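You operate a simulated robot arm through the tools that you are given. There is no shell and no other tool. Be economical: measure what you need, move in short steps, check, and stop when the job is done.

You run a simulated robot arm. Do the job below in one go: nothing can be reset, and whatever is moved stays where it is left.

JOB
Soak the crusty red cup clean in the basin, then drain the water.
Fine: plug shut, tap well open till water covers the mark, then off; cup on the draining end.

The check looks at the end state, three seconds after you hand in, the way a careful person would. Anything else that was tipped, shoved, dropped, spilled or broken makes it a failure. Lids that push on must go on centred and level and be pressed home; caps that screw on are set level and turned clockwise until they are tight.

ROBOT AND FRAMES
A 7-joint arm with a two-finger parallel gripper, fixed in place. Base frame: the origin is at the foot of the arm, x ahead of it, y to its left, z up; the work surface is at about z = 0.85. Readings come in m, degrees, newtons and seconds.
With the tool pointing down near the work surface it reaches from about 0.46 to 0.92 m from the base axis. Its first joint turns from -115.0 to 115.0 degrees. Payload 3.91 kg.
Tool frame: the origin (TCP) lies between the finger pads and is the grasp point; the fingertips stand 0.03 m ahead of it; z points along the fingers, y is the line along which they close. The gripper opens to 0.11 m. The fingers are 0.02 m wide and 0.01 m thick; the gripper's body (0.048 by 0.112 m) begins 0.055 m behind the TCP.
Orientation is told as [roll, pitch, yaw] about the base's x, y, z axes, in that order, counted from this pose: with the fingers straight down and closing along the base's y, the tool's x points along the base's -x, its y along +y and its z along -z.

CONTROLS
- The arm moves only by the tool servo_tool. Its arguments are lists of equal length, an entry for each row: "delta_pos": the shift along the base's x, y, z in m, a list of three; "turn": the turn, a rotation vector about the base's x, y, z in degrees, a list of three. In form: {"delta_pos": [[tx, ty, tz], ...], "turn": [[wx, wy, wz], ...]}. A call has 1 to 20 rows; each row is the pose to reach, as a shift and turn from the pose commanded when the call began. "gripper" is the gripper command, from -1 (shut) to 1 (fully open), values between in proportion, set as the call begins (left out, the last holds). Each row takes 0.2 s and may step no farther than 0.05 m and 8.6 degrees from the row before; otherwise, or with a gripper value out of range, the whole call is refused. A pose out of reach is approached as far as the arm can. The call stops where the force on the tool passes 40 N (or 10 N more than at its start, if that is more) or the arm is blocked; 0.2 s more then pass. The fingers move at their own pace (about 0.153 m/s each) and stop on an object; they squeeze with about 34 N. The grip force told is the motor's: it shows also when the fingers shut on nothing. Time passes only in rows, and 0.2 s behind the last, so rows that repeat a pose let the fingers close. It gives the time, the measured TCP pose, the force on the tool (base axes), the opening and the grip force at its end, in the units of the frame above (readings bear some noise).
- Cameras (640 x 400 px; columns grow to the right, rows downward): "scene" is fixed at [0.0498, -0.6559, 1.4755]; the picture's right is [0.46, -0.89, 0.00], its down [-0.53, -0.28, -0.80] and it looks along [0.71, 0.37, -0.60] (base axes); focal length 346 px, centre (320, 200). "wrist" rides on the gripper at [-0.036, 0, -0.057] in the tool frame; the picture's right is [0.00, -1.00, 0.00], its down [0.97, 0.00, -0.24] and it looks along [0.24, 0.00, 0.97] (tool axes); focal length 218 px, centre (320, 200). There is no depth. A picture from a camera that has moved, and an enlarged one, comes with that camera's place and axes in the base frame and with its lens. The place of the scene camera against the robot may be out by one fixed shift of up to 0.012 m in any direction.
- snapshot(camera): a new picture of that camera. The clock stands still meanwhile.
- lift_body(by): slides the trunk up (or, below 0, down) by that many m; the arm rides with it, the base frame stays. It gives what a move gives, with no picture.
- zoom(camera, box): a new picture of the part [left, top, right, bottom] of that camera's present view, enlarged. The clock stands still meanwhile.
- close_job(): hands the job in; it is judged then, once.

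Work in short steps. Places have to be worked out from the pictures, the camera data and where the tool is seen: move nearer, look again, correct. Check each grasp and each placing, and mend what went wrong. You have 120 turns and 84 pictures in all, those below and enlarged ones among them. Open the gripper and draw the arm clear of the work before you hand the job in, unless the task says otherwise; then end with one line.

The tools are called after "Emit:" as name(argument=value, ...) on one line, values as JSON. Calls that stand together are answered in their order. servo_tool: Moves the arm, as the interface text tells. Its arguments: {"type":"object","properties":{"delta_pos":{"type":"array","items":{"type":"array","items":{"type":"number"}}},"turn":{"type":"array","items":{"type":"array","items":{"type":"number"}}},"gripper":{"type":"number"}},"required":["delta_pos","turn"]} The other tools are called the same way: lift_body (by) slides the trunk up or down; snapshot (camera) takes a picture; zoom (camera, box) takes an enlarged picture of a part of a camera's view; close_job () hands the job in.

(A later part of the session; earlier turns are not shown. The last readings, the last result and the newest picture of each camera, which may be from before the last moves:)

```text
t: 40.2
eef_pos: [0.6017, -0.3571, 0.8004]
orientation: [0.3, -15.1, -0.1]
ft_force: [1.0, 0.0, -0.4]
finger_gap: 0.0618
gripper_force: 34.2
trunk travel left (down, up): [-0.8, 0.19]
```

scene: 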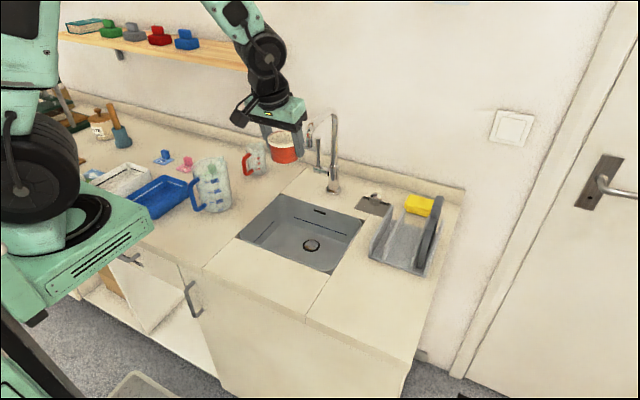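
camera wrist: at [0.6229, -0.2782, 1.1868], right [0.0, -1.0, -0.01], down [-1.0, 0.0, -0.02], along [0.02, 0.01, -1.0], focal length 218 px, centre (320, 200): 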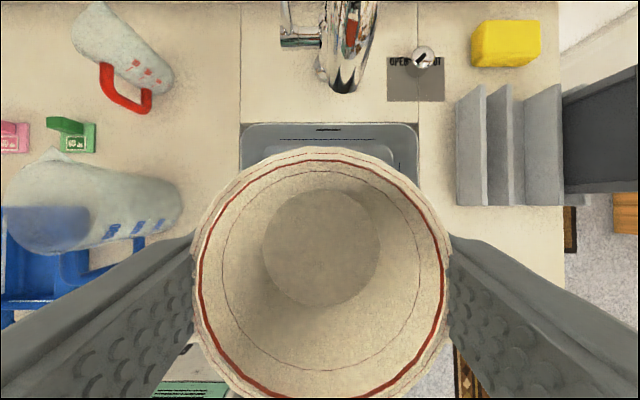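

Emit:
servo_tool(delta_pos=[[0, 0, -0.003], [0, 0, -0.006], [0, 0, -0.009], [0, 0, -0.012], [0, 0, -0.012]], turn=[[0, 0, 0], [0, 0, 0], [0, 0, 0], [0, 0, 0], [0, 0, 0]])

Emit:
zoom(camera="scene", box=[270, 190, 370, 290])

```text
t: 41.4
eef_pos: [0.6021, -0.3568, 0.7889]
orientation: [0.3, -15.0, -0.1]
ft_force: [0.1, -0.6, -1.2]
finger_gap: 0.062
gripper_force: 34.1
trunk travel left (down, up): [-0.8, 0.19]
```

```text
4.00 times, centred on (320, 240) of scene
camera zoom: at [0.0498, -0.6559, 1.4755], right [0.46, -0.89, 0.0], down [-0.53, -0.28, -0.8], along [0.71, 0.37, -0.6], focal length 1382 px, centre (320, 40)
```

zoom: 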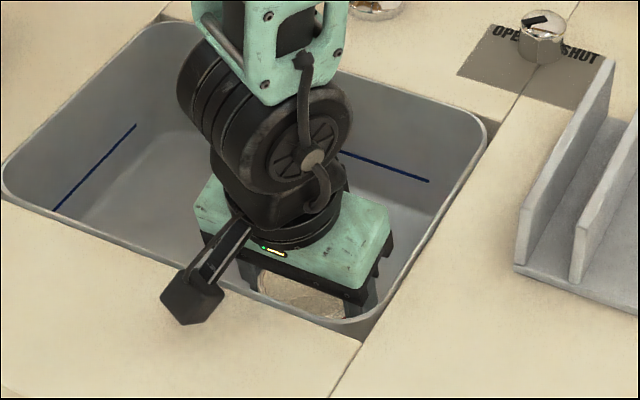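

Emit:
servo_tool(delta_pos=[[0, 0, -0.003], [0, 0, -0.006], [0, 0, -0.009], [0, 0, -0.012], [0, 0, -0.012]], turn=[[0, 0, 0], [0, 0, 0], [0, 0, 0], [0, 0, 0], [0, 0, 0]])

Emit:
snapshot(camera="wrist")

```text
t: 42.4
eef_pos: [0.603, -0.3566, 0.7813]
orientation: [0.1, -15.3, -0.1]
ft_force: [-7.1, 3.7, 27.4]
finger_gap: 0.062
gripper_force: 34.2
trunk travel left (down, up): [-0.8, 0.19]
stopped in row 5: the force on the tool passed its limit (the readings are from after the stop); the commanded pose is now the measured one
```

```text
42 pictures are left
camera wrist: at [0.6238, -0.3575, 0.8449], right [0.0, -1.0, 0.0], down [-1.0, 0.0, -0.02], along [0.02, 0.0, -1.0], focal length 218 px, centre (320, 200)
```

wrist: 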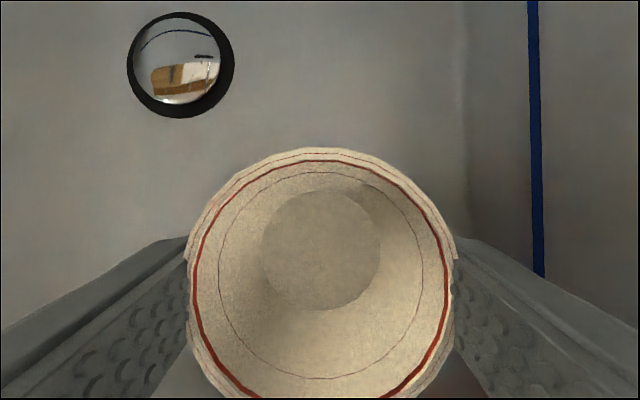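

Contact at TCP z ≈ 0.781 puts the floor at about z 0.74. I ease up slightly, release with a modest opening, and rise straight up.

Emit:
servo_tool(delta_pos=[[0, 0, 0.002], [0, 0, 0.002], [0, 0, 0.002]], turn=[[0, 0, 0], [0, 0, 0], [0, 0, 0]])

Emit:
servo_tool(delta_pos=[[0, 0, 0], [0, 0, 0], [0, 0, 0.02], [0, 0, 0.05], [0, 0, 0.09], [0, 0, 0.13], [0, 0, 0.17], [0, 0, 0.21], [0, 0, 0.25], [-0.02, 0, 0.28], [-0.02, 0, 0.28]], turn=[[0, 0, 0], [0, 0, 0], [0, 0, 0], [0, 0, 0], [0, 0, 0], [0, 0, 0], [0, 0, 0], [0, 0, 0], [0, 0, 0], [0, 7, 0], [0, 15, 0]], gripper=0.5)

Emit:
snapshot(camera="wrist")

Emit:
snapshot(camera="scene")

```text
t: 43.2
eef_pos: [0.6034, -0.3564, 0.7812]
orientation: [0.3, -15.4, 0.1]
ft_force: [-2.7, 5.8, 12.6]
finger_gap: 0.0618
gripper_force: 33.7
trunk travel left (down, up): [-0.8, 0.19]
```

```text
t: 45.6
eef_pos: [0.5836, -0.3579, 1.0632]
orientation: [0.2, -0.2, -0.2]
ft_force: [-0.5, -0.2, -0.2]
finger_gap: 0.0824
gripper_force: 0.1
trunk travel left (down, up): [-0.8, 0.19]
```

```text
41 pictures are left
camera wrist: at [0.6199, -0.3582, 1.1191], right [0.0, -1.0, 0.0], down [-0.97, 0.0, 0.24], along [-0.24, 0.0, -0.97], focal length 218 px, centre (320, 200)
```

wrist: 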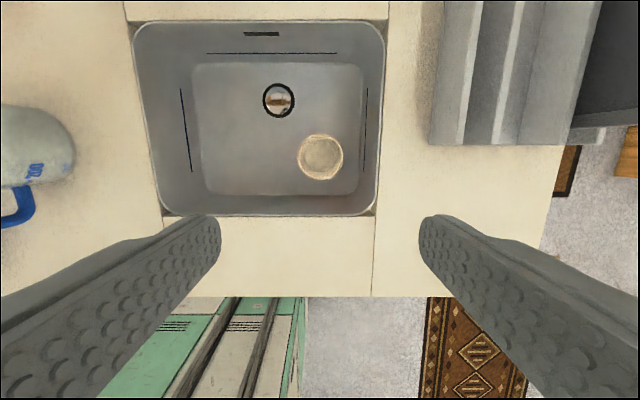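

```text
40 pictures are left
```

scene: 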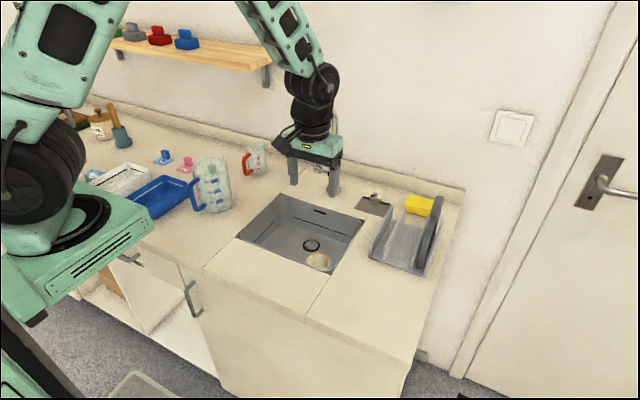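

The cup stands upright in the basin beside the shut plug. Next the tap lever: I place it at about (0.836, −0.243), from pivot z ≈ 0.915 to top z ≈ 1.02. I check the hand's shape before approaching it.

Emit:
zoom(camera="scene", box=[240, 50, 400, 210])

```text
2.50 times, centred on (320, 130) of scene
camera zoom: at [0.0498, -0.6559, 1.4755], right [0.46, -0.89, 0.0], down [-0.53, -0.28, -0.8], along [0.71, 0.37, -0.6], focal length 864 px, centre (320, 375)
```

zoom: 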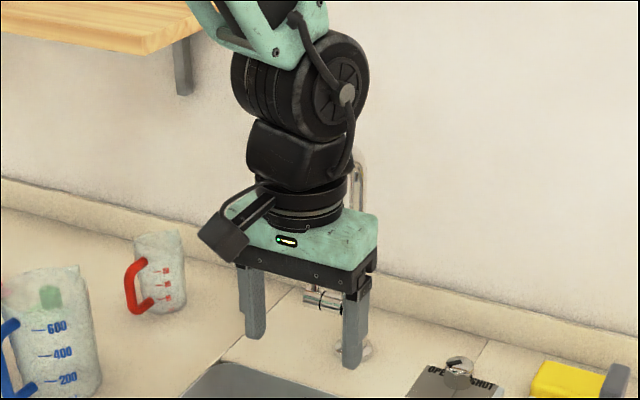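

I'll straddle the lever in x with the wrist turned −90° (keeps the hand narrow beside the spout). First I rise, shift, and turn, then move forward above the lever top.

Emit:
servo_tool(delta_pos=[[0, 0.03, 0.03], [0, 0.06, 0.06], [0, 0.09, 0.08], [0.0, 0.12, 0.09], [0, 0.122, 0.09], [0, 0.122, 0.09], [0, 0.122, 0.09], [0, 0.122, 0.09], [0, 0.122, 0.09], [0.03, 0.122, 0.09], [0.06, 0.122, 0.09], [0.1, 0.122, 0.09], [0.14, 0.122, 0.09], [0.17, 0.122, 0.09], [0.17, 0.122, 0.09]], turn=[[0, 0, -8], [0, 0, -16], [0, 0, -24], [0, 0, -32], [0, 0, -40], [0, 0, -48], [0, 0, -56], [0, 0, -64], [0, 0, -72], [0, 0, -80], [0, 0, -88], [0, 0, -90], [0, 0, -90], [0, 0, -90], [0, 0, -90]], gripper=-0.1)

Emit:
snapshot(camera="wrist")

Emit:
zoom(camera="scene", box=[220, 40, 420, 200])

```text
t: 48.8
eef_pos: [0.7533, -0.2331, 1.1503]
orientation: [0.2, -0.2, -90.0]
ft_force: [-0.5, 0.4, 0.1]
finger_gap: 0.0498
gripper_force: 0.0
trunk travel left (down, up): [-0.8, 0.19]
```

```text
38 pictures are left
camera wrist: at [0.7544, -0.2698, 1.2068], right [-1.0, 0.0, 0.0], down [0.0, 0.97, 0.24], along [0.0, 0.24, -0.97], focal length 218 px, centre (320, 200)
```

wrist: 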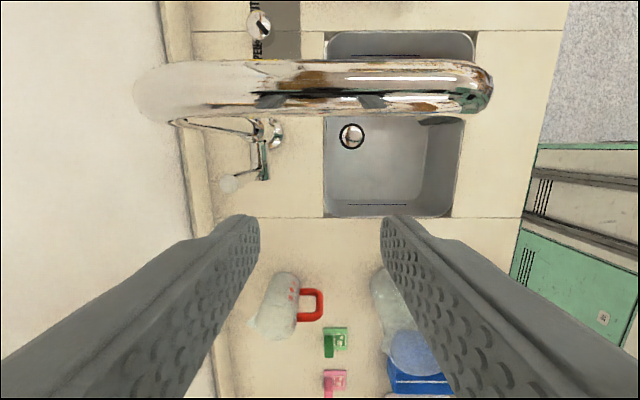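

```text
2.50 times, centred on (320, 120) of scene
camera zoom: at [0.0498, -0.6559, 1.4755], right [0.46, -0.89, 0.0], down [-0.53, -0.28, -0.8], along [0.71, 0.37, -0.6], focal length 864 px, centre (320, 400)
```

zoom: 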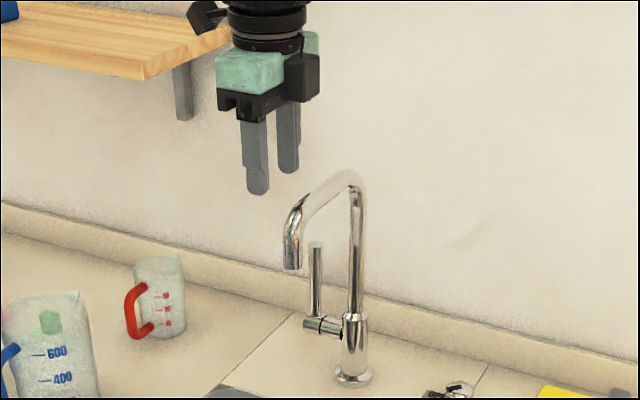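

The lever reads at (0.832, −0.236), top z ≈ 1.02, and the spout runs at y ≈ −0.295. I tilt the hand 20° away from the spout, then move forward and down to straddle the lever.

Emit:
servo_tool(delta_pos=[[0, 0, 0], [0, 0, 0], [0, 0, -0.02], [0.03, -0.001, -0.05], [0.06, -0.001, -0.06], [0.079, -0.001, -0.065], [0.079, -0.001, -0.065]], turn=[[-8, 0, 0], [-16, 0, 0], [-20, 0, 0], [-20, 0, 0], [-20, 0, 0], [-20, 0, 0], [-20, 0, 0]], gripper=0.1)

Emit:
snapshot(camera="wrist")

Emit:
zoom(camera="scene", box=[220, 40, 420, 200])

```text
t: 50.4
eef_pos: [0.8327, -0.2352, 1.0848]
orientation: [0.2, -20.2, -90.0]
ft_force: [-0.6, 0.7, 0.9]
finger_gap: 0.0605
gripper_force: 0.1
trunk travel left (down, up): [-0.8, 0.19]
```

```text
36 pictures are left
camera wrist: at [0.8338, -0.2496, 1.1511], right [-1.0, 0.0, 0.0], down [0.0, 0.99, -0.11], along [0.0, -0.11, -0.99], focal length 218 px, centre (320, 200)
```

wrist: 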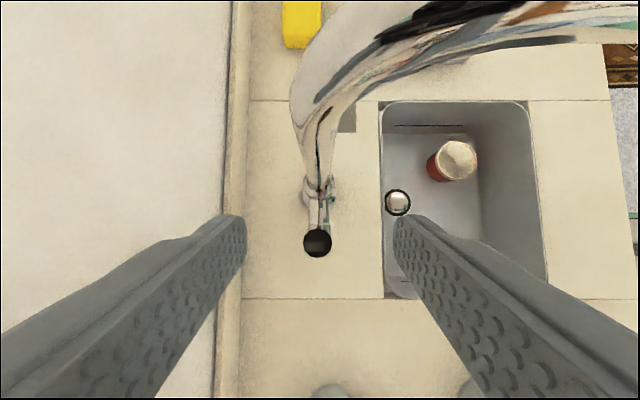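

```text
2.50 times, centred on (320, 120) of scene
camera zoom: at [0.0498, -0.6559, 1.4755], right [0.46, -0.89, 0.0], down [-0.53, -0.28, -0.8], along [0.71, 0.37, -0.6], focal length 864 px, centre (320, 400)
```

zoom: 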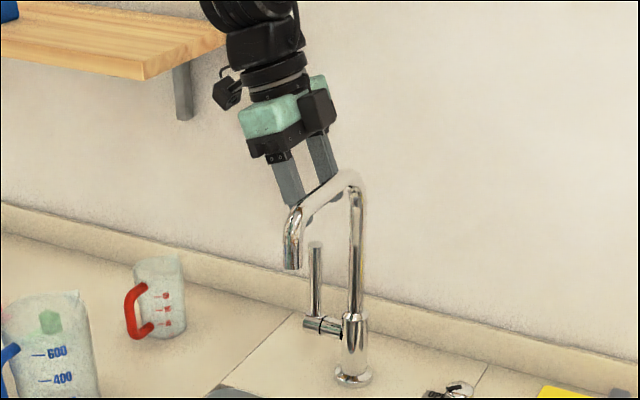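

The lever top is centred between the fingers. I lower 8 cm to straddle it.

Emit:
servo_tool(delta_pos=[[0.001, -0.002, -0.03], [0.002, -0.003, -0.06], [0.002, -0.003, -0.08], [0.002, -0.003, -0.08]], turn=[[0, 0, 0], [0, 0, 0], [0, 0, 0], [0, 0, 0]])

Emit:
zoom(camera="scene", box=[260, 80, 400, 200])

```text
t: 51.4
eef_pos: [0.8341, -0.239, 1.0047]
orientation: [0.1, -20.1, -90.0]
ft_force: [-0.5, 0.3, -0.4]
finger_gap: 0.0605
gripper_force: 0.1
trunk travel left (down, up): [-0.8, 0.19]
```

```text
3.33 times, centred on (330, 140) of scene
camera zoom: at [0.0498, -0.6559, 1.4755], right [0.46, -0.89, 0.0], down [-0.53, -0.28, -0.8], along [0.71, 0.37, -0.6], focal length 1152 px, centre (287, 400)
```

zoom: 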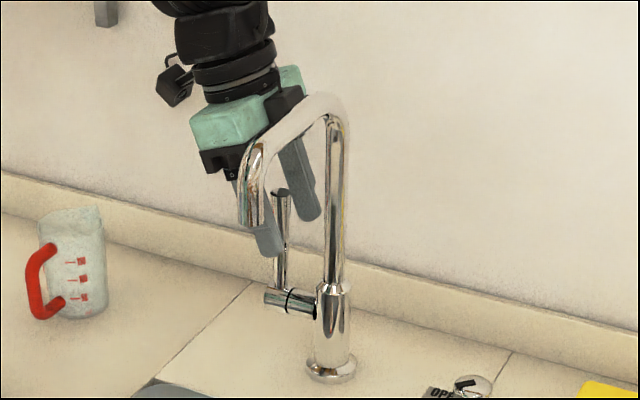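

The lever is between the fingers. I pull gently forward (−x) to see whether it swings and water starts.

Emit:
servo_tool(delta_pos=[[-0.01, 0, 0], [-0.02, 0, 0], [-0.03, 0, 0], [-0.04, 0, -0.003], [-0.05, 0, -0.006], [-0.05, 0, -0.006]], turn=[[0, 0, 0], [0, 0, 0], [0, 0, 0], [0, 0, 0], [0, 0, 0], [0, 0, 0]])

Emit:
zoom(camera="scene", box=[230, 90, 430, 290])

```text
t: 52.8
eef_pos: [0.7858, -0.2375, 1.0002]
orientation: [0.2, -20.2, -90.0]
ft_force: [-0.1, -0.2, 0.8]
finger_gap: 0.0606
gripper_force: 0.3
trunk travel left (down, up): [-0.8, 0.19]
```

```text
2.00 times, centred on (330, 190) of scene
camera zoom: at [0.0498, -0.6559, 1.4755], right [0.46, -0.89, 0.0], down [-0.53, -0.28, -0.8], along [0.71, 0.37, -0.6], focal length 691 px, centre (300, 220)
```

zoom: 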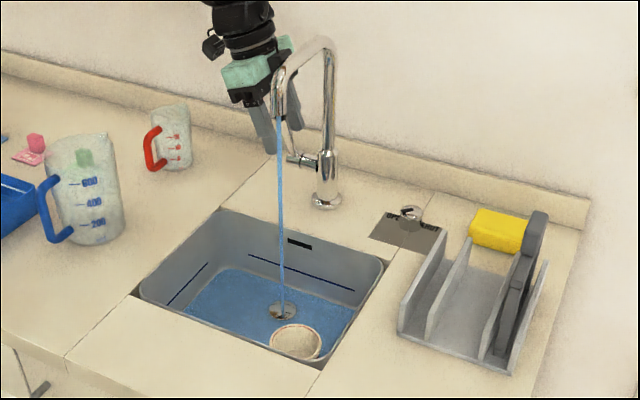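

Water runs into the basin. I open the lever further ("well open") and check the level.

Emit:
servo_tool(delta_pos=[[-0.01, 0, -0.005], [-0.02, 0, -0.01], [-0.028, 0, -0.016], [-0.028, 0, -0.016]], turn=[[0, 0, 0], [0, 0, 0], [0, 0, 0], [0, 0, 0]])

Emit:
zoom(camera="scene", box=[230, 90, 430, 290])

```text
t: 53.8
eef_pos: [0.7564, -0.2403, 0.9842]
orientation: [0.4, -20.2, -90.0]
ft_force: [0.3, -0.1, 0.6]
finger_gap: 0.0605
gripper_force: 0.6
trunk travel left (down, up): [-0.8, 0.19]
```

```text
2.00 times, centred on (330, 190) of scene
camera zoom: at [0.0498, -0.6559, 1.4755], right [0.46, -0.89, 0.0], down [-0.53, -0.28, -0.8], along [0.71, 0.37, -0.6], focal length 691 px, centre (300, 220)
```

zoom: 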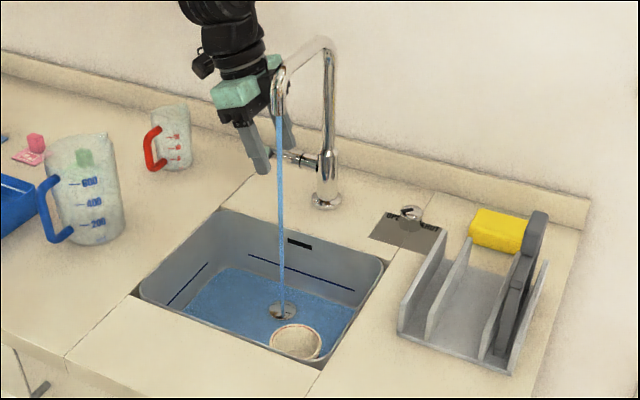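

The lever is well over and the stream is stronger. I hold still and watch the level rise.

Emit:
servo_tool(delta_pos=[[0, 0, 0], [0, 0, 0], [0, 0, 0], [0, 0, 0], [0, 0, 0], [0, 0, 0], [0, 0, 0], [0, 0, 0], [0, 0, 0], [0, 0, 0], [0, 0, 0], [0, 0, 0], [0, 0, 0], [0, 0, 0]], turn=[[0, 0, 0], [0, 0, 0], [0, 0, 0], [0, 0, 0], [0, 0, 0], [0, 0, 0], [0, 0, 0], [0, 0, 0], [0, 0, 0], [0, 0, 0], [0, 0, 0], [0, 0, 0], [0, 0, 0], [0, 0, 0]])

Emit:
zoom(camera="scene", box=[230, 90, 430, 290])

```text
t: 56.8
eef_pos: [0.7574, -0.2406, 0.9836]
orientation: [0.2, -20.2, -89.9]
ft_force: [0.2, -0.6, -0.5]
finger_gap: 0.0605
gripper_force: 0.1
trunk travel left (down, up): [-0.8, 0.19]
```

```text
2.00 times, centred on (330, 190) of scene
camera zoom: at [0.0498, -0.6559, 1.4755], right [0.46, -0.89, 0.0], down [-0.53, -0.28, -0.8], along [0.71, 0.37, -0.6], focal length 691 px, centre (300, 220)
```

zoom: 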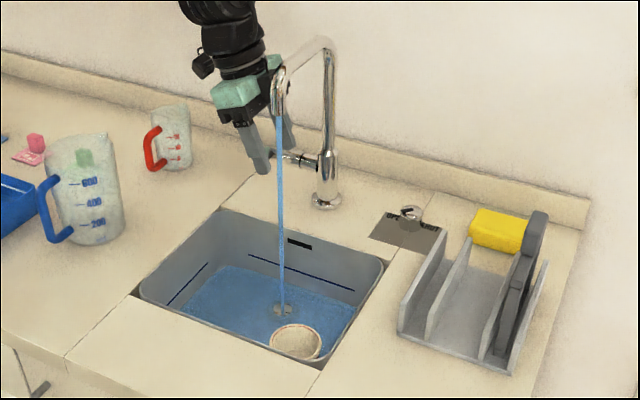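

The level rises gradually. I wait about 8 s more and look again.

Emit:
servo_tool(delta_pos=[[0, 0, 0], [0, 0, 0], [0, 0, 0], [0, 0, 0], [0, 0, 0], [0, 0, 0], [0, 0, 0], [0, 0, 0], [0, 0, 0], [0, 0, 0], [0, 0, 0], [0, 0, 0], [0, 0, 0], [0, 0, 0], [0, 0, 0], [0, 0, 0], [0, 0, 0], [0, 0, 0], [0, 0, 0], [0, 0, 0]], turn=[[0, 0, 0], [0, 0, 0], [0, 0, 0], [0, 0, 0], [0, 0, 0], [0, 0, 0], [0, 0, 0], [0, 0, 0], [0, 0, 0], [0, 0, 0], [0, 0, 0], [0, 0, 0], [0, 0, 0], [0, 0, 0], [0, 0, 0], [0, 0, 0], [0, 0, 0], [0, 0, 0], [0, 0, 0], [0, 0, 0]])

Emit:
servo_tool(delta_pos=[[0, 0, 0], [0, 0, 0], [0, 0, 0], [0, 0, 0], [0, 0, 0], [0, 0, 0], [0, 0, 0], [0, 0, 0], [0, 0, 0], [0, 0, 0], [0, 0, 0], [0, 0, 0], [0, 0, 0], [0, 0, 0], [0, 0, 0], [0, 0, 0], [0, 0, 0], [0, 0, 0], [0, 0, 0], [0, 0, 0]], turn=[[0, 0, 0], [0, 0, 0], [0, 0, 0], [0, 0, 0], [0, 0, 0], [0, 0, 0], [0, 0, 0], [0, 0, 0], [0, 0, 0], [0, 0, 0], [0, 0, 0], [0, 0, 0], [0, 0, 0], [0, 0, 0], [0, 0, 0], [0, 0, 0], [0, 0, 0], [0, 0, 0], [0, 0, 0], [0, 0, 0]])

Emit:
zoom(camera="scene", box=[250, 180, 380, 280])

```text
t: 61.0
eef_pos: [0.7573, -0.2398, 0.9837]
orientation: [0.2, -20.2, -90.1]
ft_force: [-0.3, -0.2, 0.1]
finger_gap: 0.0605
gripper_force: 0.0
trunk travel left (down, up): [-0.8, 0.19]
```

```text
t: 65.2
eef_pos: [0.7579, -0.2391, 0.9835]
orientation: [0.1, -20.3, -90.0]
ft_force: [1.0, 0.3, 0.6]
finger_gap: 0.0605
gripper_force: 0.1
trunk travel left (down, up): [-0.8, 0.19]
```

```text
4.00 times, centred on (315, 230) of scene
camera zoom: at [0.0498, -0.6559, 1.4755], right [0.46, -0.89, 0.0], down [-0.53, -0.28, -0.8], along [0.71, 0.37, -0.6], focal length 1382 px, centre (340, 80)
```

zoom: 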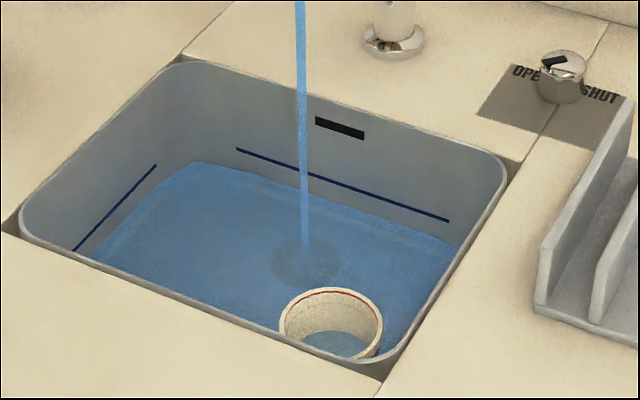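

The water is just short of the mark line. I wait about 3 s more.

Emit:
servo_tool(delta_pos=[[0, 0, 0], [0, 0, 0], [0, 0, 0], [0, 0, 0], [0, 0, 0], [0, 0, 0], [0, 0, 0], [0, 0, 0], [0, 0, 0], [0, 0, 0], [0, 0, 0], [0, 0, 0], [0, 0, 0], [0, 0, 0]], turn=[[0, 0, 0], [0, 0, 0], [0, 0, 0], [0, 0, 0], [0, 0, 0], [0, 0, 0], [0, 0, 0], [0, 0, 0], [0, 0, 0], [0, 0, 0], [0, 0, 0], [0, 0, 0], [0, 0, 0], [0, 0, 0]])

Emit:
zoom(camera="scene", box=[250, 180, 380, 280])

```text
t: 68.2
eef_pos: [0.7569, -0.2396, 0.9831]
orientation: [0.3, -20.3, -90.1]
ft_force: [0.1, 0.3, 0.2]
finger_gap: 0.0605
gripper_force: 0.0
trunk travel left (down, up): [-0.8, 0.19]
```

```text
4.00 times, centred on (315, 230) of scene
camera zoom: at [0.0498, -0.6559, 1.4755], right [0.46, -0.89, 0.0], down [-0.53, -0.28, -0.8], along [0.71, 0.37, -0.6], focal length 1382 px, centre (340, 80)
```

zoom: 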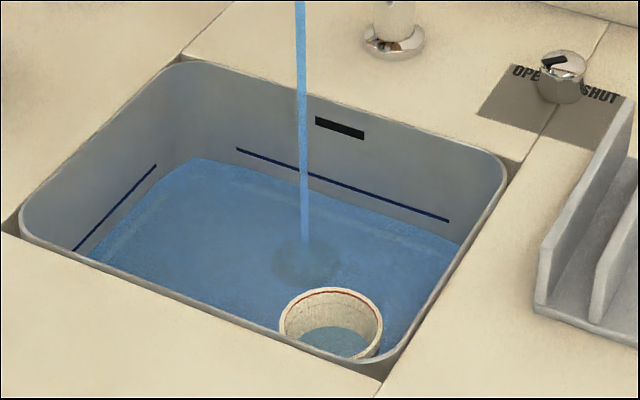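

It rises about 1 px/s in this view, with roughly 15 to go. I wait about 8 s more and recheck.

Emit:
servo_tool(delta_pos=[[0, 0, 0], [0, 0, 0], [0, 0, 0], [0, 0, 0], [0, 0, 0], [0, 0, 0], [0, 0, 0], [0, 0, 0], [0, 0, 0], [0, 0, 0], [0, 0, 0], [0, 0, 0], [0, 0, 0], [0, 0, 0], [0, 0, 0], [0, 0, 0], [0, 0, 0], [0, 0, 0], [0, 0, 0], [0, 0, 0]], turn=[[0, 0, 0], [0, 0, 0], [0, 0, 0], [0, 0, 0], [0, 0, 0], [0, 0, 0], [0, 0, 0], [0, 0, 0], [0, 0, 0], [0, 0, 0], [0, 0, 0], [0, 0, 0], [0, 0, 0], [0, 0, 0], [0, 0, 0], [0, 0, 0], [0, 0, 0], [0, 0, 0], [0, 0, 0], [0, 0, 0]])

Emit:
servo_tool(delta_pos=[[0, 0, 0], [0, 0, 0], [0, 0, 0], [0, 0, 0], [0, 0, 0], [0, 0, 0], [0, 0, 0], [0, 0, 0], [0, 0, 0], [0, 0, 0], [0, 0, 0], [0, 0, 0], [0, 0, 0], [0, 0, 0], [0, 0, 0], [0, 0, 0], [0, 0, 0], [0, 0, 0], [0, 0, 0], [0, 0, 0]], turn=[[0, 0, 0], [0, 0, 0], [0, 0, 0], [0, 0, 0], [0, 0, 0], [0, 0, 0], [0, 0, 0], [0, 0, 0], [0, 0, 0], [0, 0, 0], [0, 0, 0], [0, 0, 0], [0, 0, 0], [0, 0, 0], [0, 0, 0], [0, 0, 0], [0, 0, 0], [0, 0, 0], [0, 0, 0], [0, 0, 0]])

Emit:
zoom(camera="scene", box=[250, 180, 380, 280])

```text
t: 72.4
eef_pos: [0.7566, -0.2402, 0.9841]
orientation: [0.2, -20.3, -90.0]
ft_force: [-1.0, 0.3, -0.8]
finger_gap: 0.0606
gripper_force: 0.0
trunk travel left (down, up): [-0.8, 0.19]
```

```text
t: 76.6
eef_pos: [0.7579, -0.2395, 0.9834]
orientation: [0.3, -20.2, -90.0]
ft_force: [1.0, -0.3, -0.6]
finger_gap: 0.0608
gripper_force: 0.0
trunk travel left (down, up): [-0.8, 0.19]
```

```text
4.00 times, centred on (315, 230) of scene
camera zoom: at [0.0498, -0.6559, 1.4755], right [0.46, -0.89, 0.0], down [-0.53, -0.28, -0.8], along [0.71, 0.37, -0.6], focal length 1382 px, centre (340, 80)
```

zoom: 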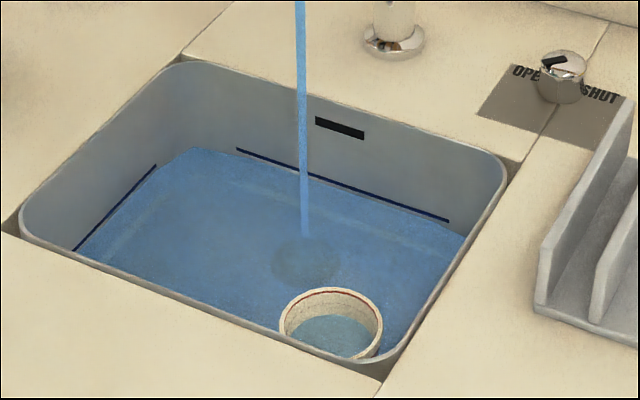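

The surface is just reaching the mark. I let it rise another ~8 s so it clearly covers the line, still well below the overflow slot.

Emit:
servo_tool(delta_pos=[[0, 0, 0], [0, 0, 0], [0, 0, 0], [0, 0, 0], [0, 0, 0], [0, 0, 0], [0, 0, 0], [0, 0, 0], [0, 0, 0], [0, 0, 0], [0, 0, 0], [0, 0, 0], [0, 0, 0], [0, 0, 0], [0, 0, 0], [0, 0, 0], [0, 0, 0], [0, 0, 0], [0, 0, 0], [0, 0, 0]], turn=[[0, 0, 0], [0, 0, 0], [0, 0, 0], [0, 0, 0], [0, 0, 0], [0, 0, 0], [0, 0, 0], [0, 0, 0], [0, 0, 0], [0, 0, 0], [0, 0, 0], [0, 0, 0], [0, 0, 0], [0, 0, 0], [0, 0, 0], [0, 0, 0], [0, 0, 0], [0, 0, 0], [0, 0, 0], [0, 0, 0]])

Emit:
servo_tool(delta_pos=[[0, 0, 0], [0, 0, 0], [0, 0, 0], [0, 0, 0], [0, 0, 0], [0, 0, 0], [0, 0, 0], [0, 0, 0], [0, 0, 0], [0, 0, 0], [0, 0, 0], [0, 0, 0], [0, 0, 0], [0, 0, 0], [0, 0, 0], [0, 0, 0], [0, 0, 0], [0, 0, 0], [0, 0, 0], [0, 0, 0]], turn=[[0, 0, 0], [0, 0, 0], [0, 0, 0], [0, 0, 0], [0, 0, 0], [0, 0, 0], [0, 0, 0], [0, 0, 0], [0, 0, 0], [0, 0, 0], [0, 0, 0], [0, 0, 0], [0, 0, 0], [0, 0, 0], [0, 0, 0], [0, 0, 0], [0, 0, 0], [0, 0, 0], [0, 0, 0], [0, 0, 0]])

Emit:
zoom(camera="scene", box=[250, 180, 380, 280])

```text
t: 80.8
eef_pos: [0.7564, -0.2395, 0.984]
orientation: [0.2, -20.0, -90.0]
ft_force: [0.0, 0.1, -0.4]
finger_gap: 0.0604
gripper_force: 0.0
trunk travel left (down, up): [-0.8, 0.19]
```

```text
t: 85.0
eef_pos: [0.7569, -0.2405, 0.9831]
orientation: [0.2, -20.2, -90.0]
ft_force: [0.2, -0.6, -0.1]
finger_gap: 0.0602
gripper_force: 0.1
trunk travel left (down, up): [-0.8, 0.19]
```

```text
4.00 times, centred on (315, 230) of scene
camera zoom: at [0.0498, -0.6559, 1.4755], right [0.46, -0.89, 0.0], down [-0.53, -0.28, -0.8], along [0.71, 0.37, -0.6], focal length 1382 px, centre (340, 80)
```

zoom: 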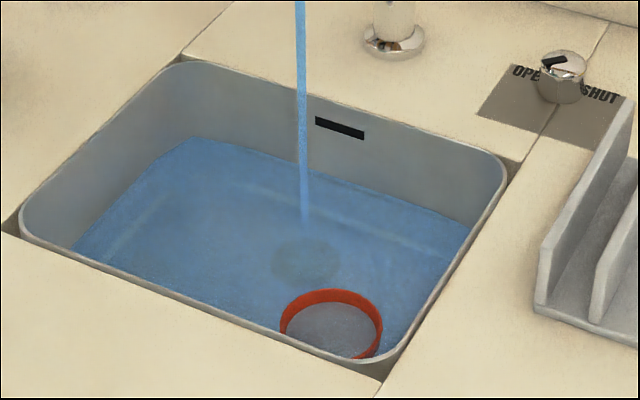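

The mark is covered and the crust is gone; the cup shows clean red. Now I push the lever back to upright with the front finger to close the tap.

Emit:
servo_tool(delta_pos=[[0.02, 0, 0.003], [0.04, 0, 0.009], [0.055, 0, 0.015], [0.07, 0, 0.019], [0.082, 0, 0.021], [0.092, 0, 0.022], [0.097, 0, 0.022], [0.097, 0, 0.022]], turn=[[0, 0, 0], [0, 0, 0], [0, 0, 0], [0, 0, 0], [0, 0, 0], [0, 0, 0], [0, 0, 0], [0, 0, 0]])

Emit:
zoom(camera="scene", box=[250, 80, 410, 280])

```text
t: 86.8
eef_pos: [0.8534, -0.2383, 1.0071]
orientation: [0.2, -20.2, -89.9]
ft_force: [0.1, -0.7, 0.1]
finger_gap: 0.0604
gripper_force: 0.1
trunk travel left (down, up): [-0.8, 0.19]
```

```text
2.00 times, centred on (330, 180) of scene
camera zoom: at [0.0498, -0.6559, 1.4755], right [0.46, -0.89, 0.0], down [-0.53, -0.28, -0.8], along [0.71, 0.37, -0.6], focal length 691 px, centre (300, 240)
```

zoom: 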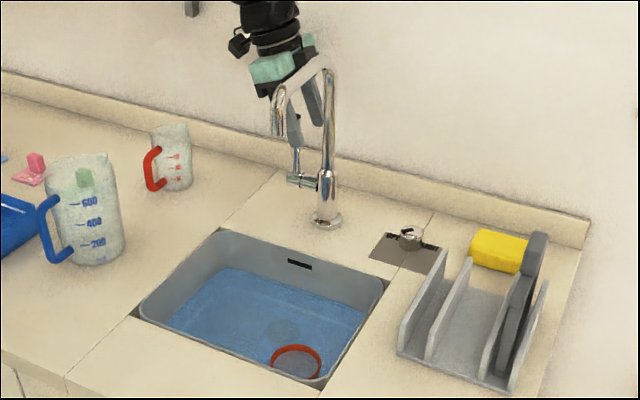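

The flow has stopped. I nudge 6 mm more to seat the lever firmly at its off position, watching force.

Emit:
servo_tool(delta_pos=[[0.002, 0, 0], [0.004, 0, 0], [0.006, 0, 0], [0.006, 0, 0]], turn=[[0, 0, 0], [0, 0, 0], [0, 0, 0], [0, 0, 0]])

Emit:
zoom(camera="scene", box=[290, 100, 390, 200])

```text
t: 87.8
eef_pos: [0.8596, -0.2394, 1.0063]
orientation: [0.2, -20.2, -90.0]
ft_force: [-4.8, 0.3, 1.7]
finger_gap: 0.0634
gripper_force: 2.6
trunk travel left (down, up): [-0.8, 0.19]
```

```text
4.00 times, centred on (340, 150) of scene
camera zoom: at [0.0498, -0.6559, 1.4755], right [0.46, -0.89, 0.0], down [-0.53, -0.28, -0.8], along [0.71, 0.37, -0.6], focal length 1382 px, centre (240, 400)
```

zoom: 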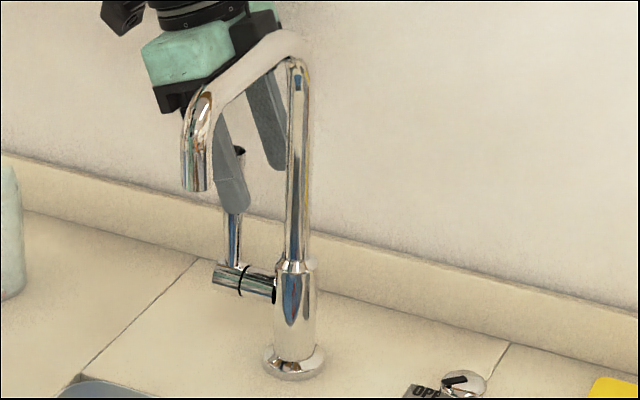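

The lever meets its stop (≈5 N) at upright. I centre the fingers, rise off the lever, back out in front of the spout, untilt, and turn the wrist to −45° for the knob.

Emit:
servo_tool(delta_pos=[[-0.012, 0, 0], [-0.024, 0, 0.0], [-0.024, 0.001, 0.04], [-0.024, 0.002, 0.08], [-0.04, 0.002, 0.11], [-0.08, 0.002, 0.13], [-0.12, 0.002, 0.14], [-0.16, 0.0, 0.14], [-0.2, 0, 0.14], [-0.24, 0, 0.14], [-0.25, -0.03, 0.14], [-0.25, -0.07, 0.14], [-0.25, -0.11, 0.14], [-0.25, -0.15, 0.14], [-0.25, -0.187, 0.14], [-0.25, -0.187, 0.14]], turn=[[0, 0, 0], [0, 0, 0], [0, 0, 0], [0, 0, 0], [0, 0, 0], [0, 0, 0], [7, 0, 0], [14, 0, 0], [20, 0, 0], [20, 0, 0], [20, 0, 0], [20, 0, 0], [20, 0, 0], [20, 0, 0], [20, 0, 0], [20, 0, 0]])

Emit:
servo_tool(delta_pos=[[0.0, 0, 0], [0.04, 0, 0], [0.08, 0, 0], [0.12, 0, 0], [0.15, 0, -0.02], [0.18, 0, -0.05], [0.21, 0, -0.08], [0.228, 0, -0.12], [0.228, 0, -0.16], [0.228, 0, -0.17], [0.228, 0, -0.17]], turn=[[0, 0, 8], [0, 0, 16], [0, 0, 24], [0, 0, 32], [0, 0, 40], [0, 0, 45], [0, 0, 45], [0, 0, 45], [0, 0, 45], [0, 0, 45], [0, 0, 45]])

Emit:
snapshot(camera="wrist")

Emit:
snapshot(camera="scene")

```text
t: 91.2
eef_pos: [0.6107, -0.4257, 1.1462]
orientation: [0.2, -0.3, -90.0]
ft_force: [-0.2, -0.1, -0.2]
finger_gap: 0.0604
gripper_force: 0.2
trunk travel left (down, up): [-0.8, 0.19]
```

```text
t: 93.6
eef_pos: [0.8383, -0.4267, 0.9766]
orientation: [0.2, -0.2, -45.0]
ft_force: [-0.2, 0.5, 0.0]
finger_gap: 0.0603
gripper_force: 0.0
trunk travel left (down, up): [-0.8, 0.19]
```

```text
24 pictures are left
camera wrist: at [0.8633, -0.4524, 1.0337], right [-0.71, -0.71, 0.0], down [-0.69, 0.69, 0.24], along [-0.16, 0.17, -0.97], focal length 218 px, centre (320, 200)
```

wrist: 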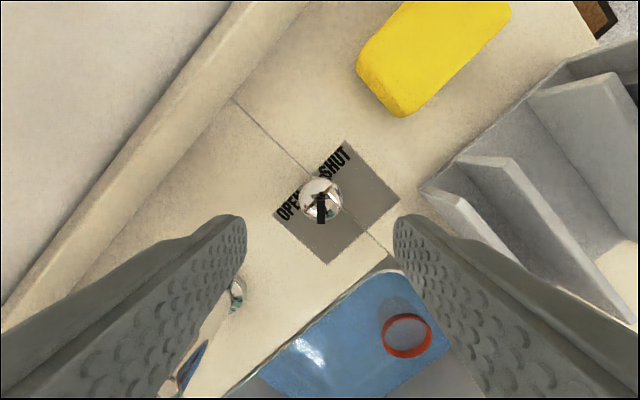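

```text
23 pictures are left
```

scene: 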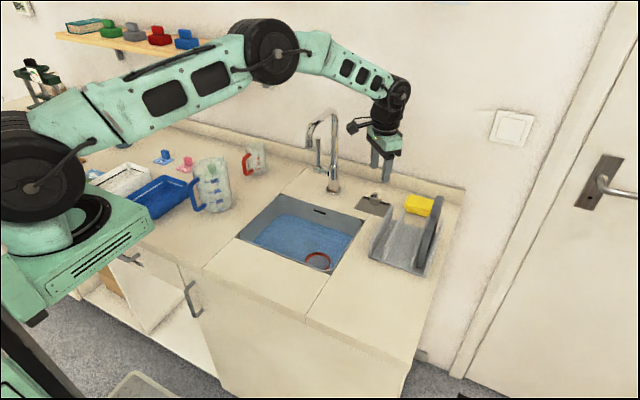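

The lever is off and the knob is centred at about (0.836, −0.425). I descend, grip, and turn it counter-clockwise 90° back to OPEN.

Emit:
servo_tool(delta_pos=[[-0.001, 0.001, -0.03], [-0.001, 0.002, -0.06], [-0.001, 0.002, -0.085], [-0.001, 0.002, -0.085]], turn=[[0, 0, 0], [0, 0, 0], [0, 0, 0], [0, 0, 0]])

Emit:
servo_tool(delta_pos=[[0, 0, 0], [0, 0, 0], [0, 0, 0]], turn=[[0, 0, 0], [0, 0, 0], [0, 0, 0]], gripper=-1)

Emit:
servo_tool(delta_pos=[[0, 0, 0], [0, 0, 0], [0, 0, 0], [0, 0, 0], [0, 0, 0], [0, 0, 0], [0, 0, 0], [0, 0, 0], [0, 0, 0], [0, 0, 0], [0, 0, 0], [0, 0, 0], [0, 0, 0]], turn=[[0, 0, 8], [0, 0, 16], [0, 0, 24], [0, 0, 32], [0, 0, 40], [0, 0, 48], [0, 0, 56], [0, 0, 64], [0, 0, 72], [0, 0, 80], [0, 0, 88], [0, 0, 95], [0, 0, 95]])

Emit:
snapshot(camera="wrist")

```text
t: 94.6
eef_pos: [0.8366, -0.4254, 0.8909]
orientation: [0.2, -0.2, -45.0]
ft_force: [-0.7, 0.0, 0.5]
finger_gap: 0.0604
gripper_force: 0.1
trunk travel left (down, up): [-0.8, 0.19]
```

```text
t: 95.4
eef_pos: [0.8362, -0.4264, 0.8904]
orientation: [0.1, -0.2, -45.2]
ft_force: [-6.5, -6.4, -1.0]
finger_gap: 0.033
gripper_force: 45.1
trunk travel left (down, up): [-0.8, 0.19]
```

```text
t: 98.2
eef_pos: [0.8379, -0.4221, 0.8896]
orientation: [0.4, -0.4, 50.1]
ft_force: [-5.3, 4.7, -7.0]
finger_gap: 0.033
gripper_force: 44.7
trunk travel left (down, up): [-0.8, 0.19]
```

```text
22 pictures are left
camera wrist: at [0.8614, -0.3958, 0.9472], right [0.77, -0.64, -0.01], down [-0.62, -0.75, 0.23], along [-0.16, -0.18, -0.97], focal length 218 px, centre (320, 200)
```

wrist: 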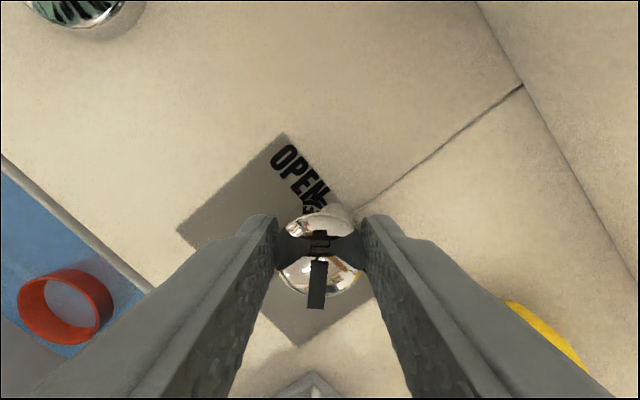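

The knob followed to its OPEN stop. I release, rise, and move back over the basin to check draining and cup position.

Emit:
servo_tool(delta_pos=[[0, 0, 0], [0, 0, 0], [0, 0, 0.04], [0, 0, 0.08], [0, 0, 0.12], [-0.03, 0, 0.15], [-0.07, 0, 0.17], [-0.11, 0.01, 0.18], [-0.15, 0.03, 0.18], [-0.19, 0.05, 0.18], [-0.23, 0.065, 0.18], [-0.24, 0.065, 0.18]], turn=[[0, 0, 0], [0, 0, 0], [0, 0, 0], [0, 0, -5], [0, 0, -12], [0, 0, -20], [0, 0, -28], [0, 0, -36], [0, 0, -43], [0, 0, -50], [0, 0, -50], [0, 0, -50]], gripper=0.55)

Emit:
zoom(camera="scene", box=[250, 170, 450, 290])

Emit:
snapshot(camera="wrist")

```text
t: 100.8
eef_pos: [0.5966, -0.3596, 1.0716]
orientation: [0.2, -0.3, -0.1]
ft_force: [0.3, -1.0, -0.1]
finger_gap: 0.0853
gripper_force: 0.0
trunk travel left (down, up): [-0.8, 0.19]
```

```text
3.20 times, centred on (350, 230) of scene
camera zoom: at [0.0498, -0.6559, 1.4755], right [0.46, -0.89, 0.0], down [-0.53, -0.28, -0.8], along [0.71, 0.37, -0.6], focal length 1106 px, centre (224, 104)
```

zoom: 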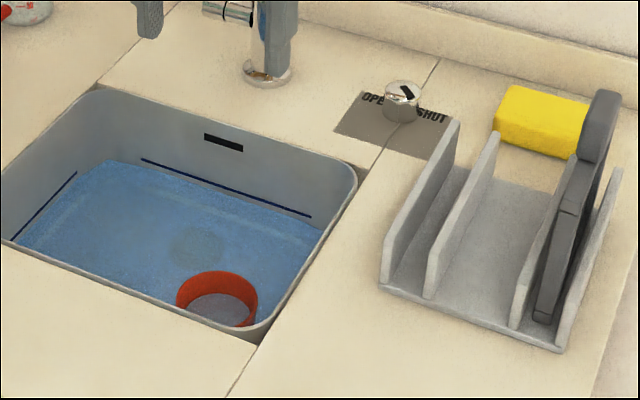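

```text
20 pictures are left
camera wrist: at [0.6326, -0.3592, 1.1277], right [0.0, -1.0, 0.0], down [-0.97, 0.0, 0.24], along [-0.24, 0.0, -0.97], focal length 218 px, centre (320, 200)
```

wrist: 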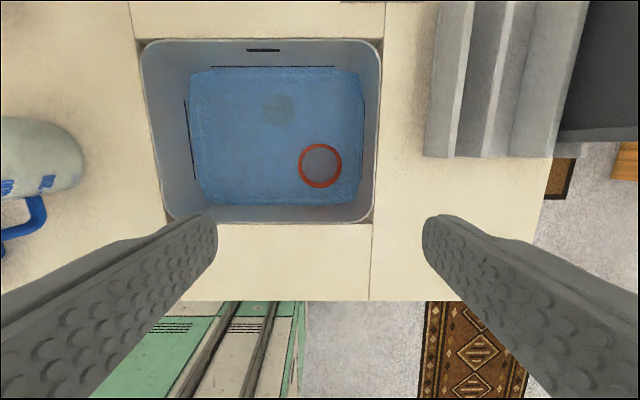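

The plug is up and the water is falling. The cup still stands at (0.604, −0.358). While it drains, I inspect the right-hand end to choose the cup's spot.

Emit:
servo_tool(delta_pos=[[0.02, -0.04, 0.02], [0.04, -0.08, 0.04], [0.04, -0.12, 0.06], [0.04, -0.16, 0.08], [0.04, -0.19, 0.1], [0.04, -0.19, 0.1]], turn=[[0, 0, 0], [0, 0, 0], [0, 0, 0], [0, 0, 0], [0, 0, 0], [0, 0, 0]])

Emit:
snapshot(camera="wrist")

Emit:
zoom(camera="scene", box=[300, 180, 480, 380])

```text
t: 102.2
eef_pos: [0.636, -0.5459, 1.1702]
orientation: [0.2, -0.2, 0.0]
ft_force: [0.3, 0.7, -0.2]
finger_gap: 0.0856
gripper_force: 0.1
trunk travel left (down, up): [-0.8, 0.19]
```

```text
19 pictures are left
camera wrist: at [0.6729, -0.5468, 1.2273], right [0.0, -1.0, 0.0], down [-0.97, 0.0, 0.24], along [-0.24, 0.0, -0.97], focal length 218 px, centre (320, 200)
```

wrist: 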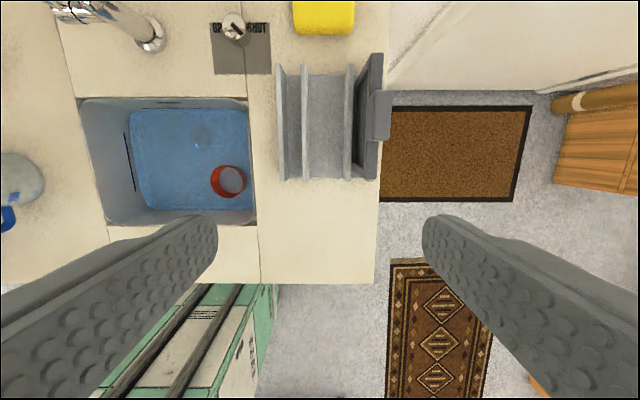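

```text
2.00 times, centred on (390, 280) of scene
camera zoom: at [0.0498, -0.6559, 1.4755], right [0.46, -0.89, 0.0], down [-0.53, -0.28, -0.8], along [0.71, 0.37, -0.6], focal length 691 px, centre (180, 40)
```

zoom: 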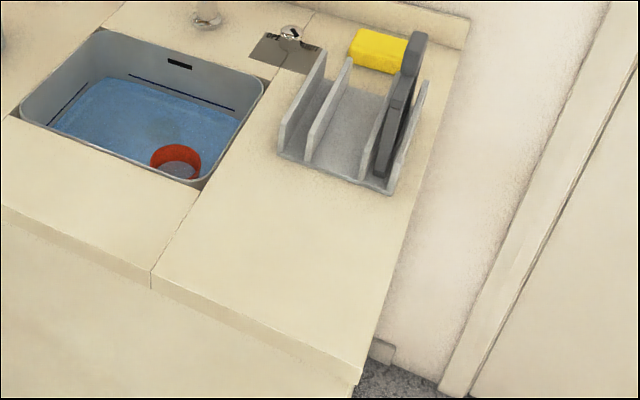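

Emit:
zoom(camera="wrist", box=[240, 40, 410, 300])

```text
1.54 times, centred on (325, 170) of wrist
camera zoom: at [0.6729, -0.5468, 1.2273], right [0.0, -1.0, 0.0], down [-0.97, 0.0, 0.24], along [-0.24, 0.0, -0.97], focal length 336 px, centre (312, 246)
```

zoom: 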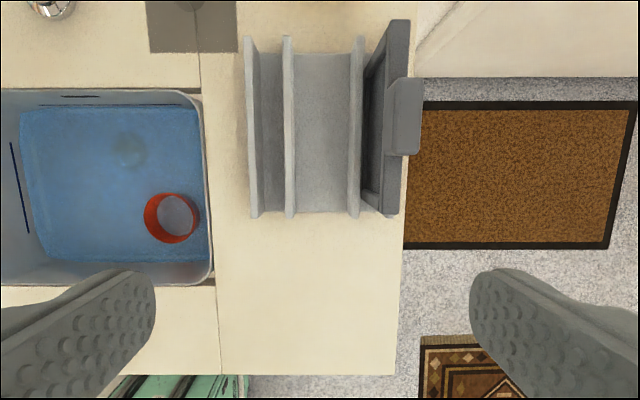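

The rack slots (~5–6 cm) are too narrow for the 6.6 cm cup, so the clear worktop at the draining end in front of the rack, around (0.52, −0.54), is the place. I go back over the cup and lower to grasp it.

Emit:
servo_tool(delta_pos=[[-0.01, 0.045, -0.01], [-0.02, 0.09, -0.02], [-0.032, 0.135, -0.03], [-0.032, 0.175, -0.04], [-0.032, 0.188, -0.08], [-0.032, 0.188, -0.12], [-0.032, 0.188, -0.16], [-0.032, 0.188, -0.2], [-0.032, 0.188, -0.23], [-0.032, 0.188, -0.23]], turn=[[0, 0, 0], [0, 0, 0], [0, 0, 0], [0, 0, 0], [0, 0, 0], [0, 0, 0], [0, 0, 0], [0, 0, 0], [0, 0, 0], [0, 0, 0]])

Emit:
snapshot(camera="wrist")

```text
t: 104.4
eef_pos: [0.6061, -0.3613, 0.9392]
orientation: [0.3, -0.3, 0.0]
ft_force: [0.1, 0.2, 0.0]
finger_gap: 0.0855
gripper_force: 0.0
trunk travel left (down, up): [-0.8, 0.19]
```

```text
16 pictures are left
camera wrist: at [0.641, -0.3609, 0.9956], right [0.0, -1.0, 0.0], down [-0.97, 0.0, 0.24], along [-0.24, 0.0, -0.97], focal length 218 px, centre (320, 200)
```

wrist: 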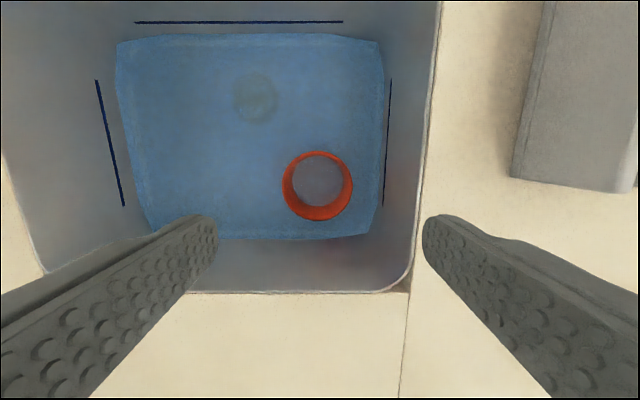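

The cup centre reads (0.605, −0.359). I narrow the opening slightly for wall clearance, lower to z ≈ 0.786, and grip.

Emit:
servo_tool(delta_pos=[[-0.001, 0.003, -0.03], [-0.001, 0.003, -0.07], [-0.001, 0.003, -0.11], [-0.001, 0.003, -0.14], [-0.001, 0.003, -0.152], [-0.001, 0.003, -0.152]], turn=[[0, 0, 0], [0, 0, 0], [0, 0, 0], [0, 0, 0], [0, 0, 0], [0, 0, 0]], gripper=0.42)

Emit:
servo_tool(delta_pos=[[0, 0, 0], [0, 0, 0], [0, 0, 0]], turn=[[0, 0, 0], [0, 0, 0], [0, 0, 0]], gripper=-1)

Emit:
snapshot(camera="wrist")

```text
t: 105.8
eef_pos: [0.6039, -0.3564, 0.7896]
orientation: [0.2, -0.3, 0.0]
ft_force: [0.2, -0.2, -0.3]
finger_gap: 0.0781
gripper_force: 0.1
trunk travel left (down, up): [-0.8, 0.19]
```

```text
t: 106.6
eef_pos: [0.6039, -0.3565, 0.7899]
orientation: [0.2, -0.2, 0.0]
ft_force: [-0.3, 0.0, 0.0]
finger_gap: 0.0615
gripper_force: 33.8
trunk travel left (down, up): [-0.8, 0.19]
```

```text
15 pictures are left
camera wrist: at [0.6401, -0.3574, 0.8467], right [0.0, -1.0, 0.0], down [-0.97, 0.0, 0.24], along [-0.24, 0.0, -0.97], focal length 218 px, centre (320, 200)
```

wrist: 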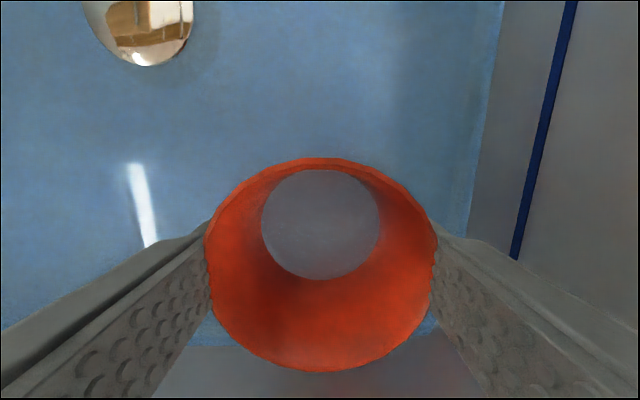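

The clean cup is gripped. I lift it straight up, pause over the basin to drip, then carry it level to the draining end.

Emit:
servo_tool(delta_pos=[[0, 0, 0.02], [0, 0, 0.05], [0, 0, 0.09], [0, 0, 0.13], [0, 0, 0.17], [0, 0, 0.2], [0, 0, 0.2], [0, 0, 0.2], [0, 0, 0.2], [0, 0, 0.2], [0, 0, 0.2], [0, 0, 0.2]], turn=[[0, 0, 0], [0, 0, 0], [0, 0, 0], [0, 0, 0], [0, 0, 0], [0, 0, 0], [0, 0, 0], [0, 0, 0], [0, 0, 0], [0, 0, 0], [0, 0, 0], [0, 0, 0]])

Emit:
servo_tool(delta_pos=[[-0.03, -0.02, 0], [-0.06, -0.045, 0], [-0.08, -0.085, 0], [-0.08, -0.125, 0], [-0.08, -0.16, 0], [-0.08, -0.185, 0], [-0.08, -0.185, -0.03], [-0.08, -0.185, -0.06], [-0.08, -0.185, -0.08], [-0.08, -0.185, -0.08]], turn=[[0, 0, 0], [0, 0, 0], [0, 0, 0], [0, 0, 0], [0, 0, 0], [0, 0, 0], [0, 0, 0], [0, 0, 0], [0, 0, 0], [0, 0, 0]])

Emit:
snapshot(camera="scene")

```text
t: 109.2
eef_pos: [0.6019, -0.3603, 0.9911]
orientation: [0.1, -0.2, 0.0]
ft_force: [0.4, -0.4, -1.7]
finger_gap: 0.0618
gripper_force: 34.2
trunk travel left (down, up): [-0.8, 0.19]
```

```text
t: 111.4
eef_pos: [0.5224, -0.5446, 0.9097]
orientation: [0.2, -0.2, -0.1]
ft_force: [-0.9, -0.1, -0.9]
finger_gap: 0.0618
gripper_force: 34.1
trunk travel left (down, up): [-0.8, 0.19]
```

```text
14 pictures are left
```

scene: 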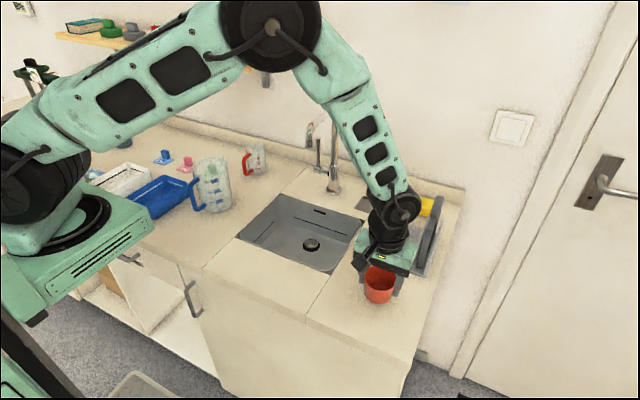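

The basin is already empty. The cup hangs about 1 cm above the worktop, so I lower in small steps to contact.

Emit:
servo_tool(delta_pos=[[0, 0, -0.003], [0, 0, -0.006], [0, 0, -0.008], [0, 0, -0.01], [0, 0, -0.01]], turn=[[0, 0, 0], [0, 0, 0], [0, 0, 0], [0, 0, 0], [0, 0, 0]])

```text
t: 112.6
eef_pos: [0.5236, -0.544, 0.8988]
orientation: [0.3, -0.2, 0.0]
ft_force: [0.5, -0.1, -1.6]
finger_gap: 0.0618
gripper_force: 33.6
trunk travel left (down, up): [-0.8, 0.19]
```

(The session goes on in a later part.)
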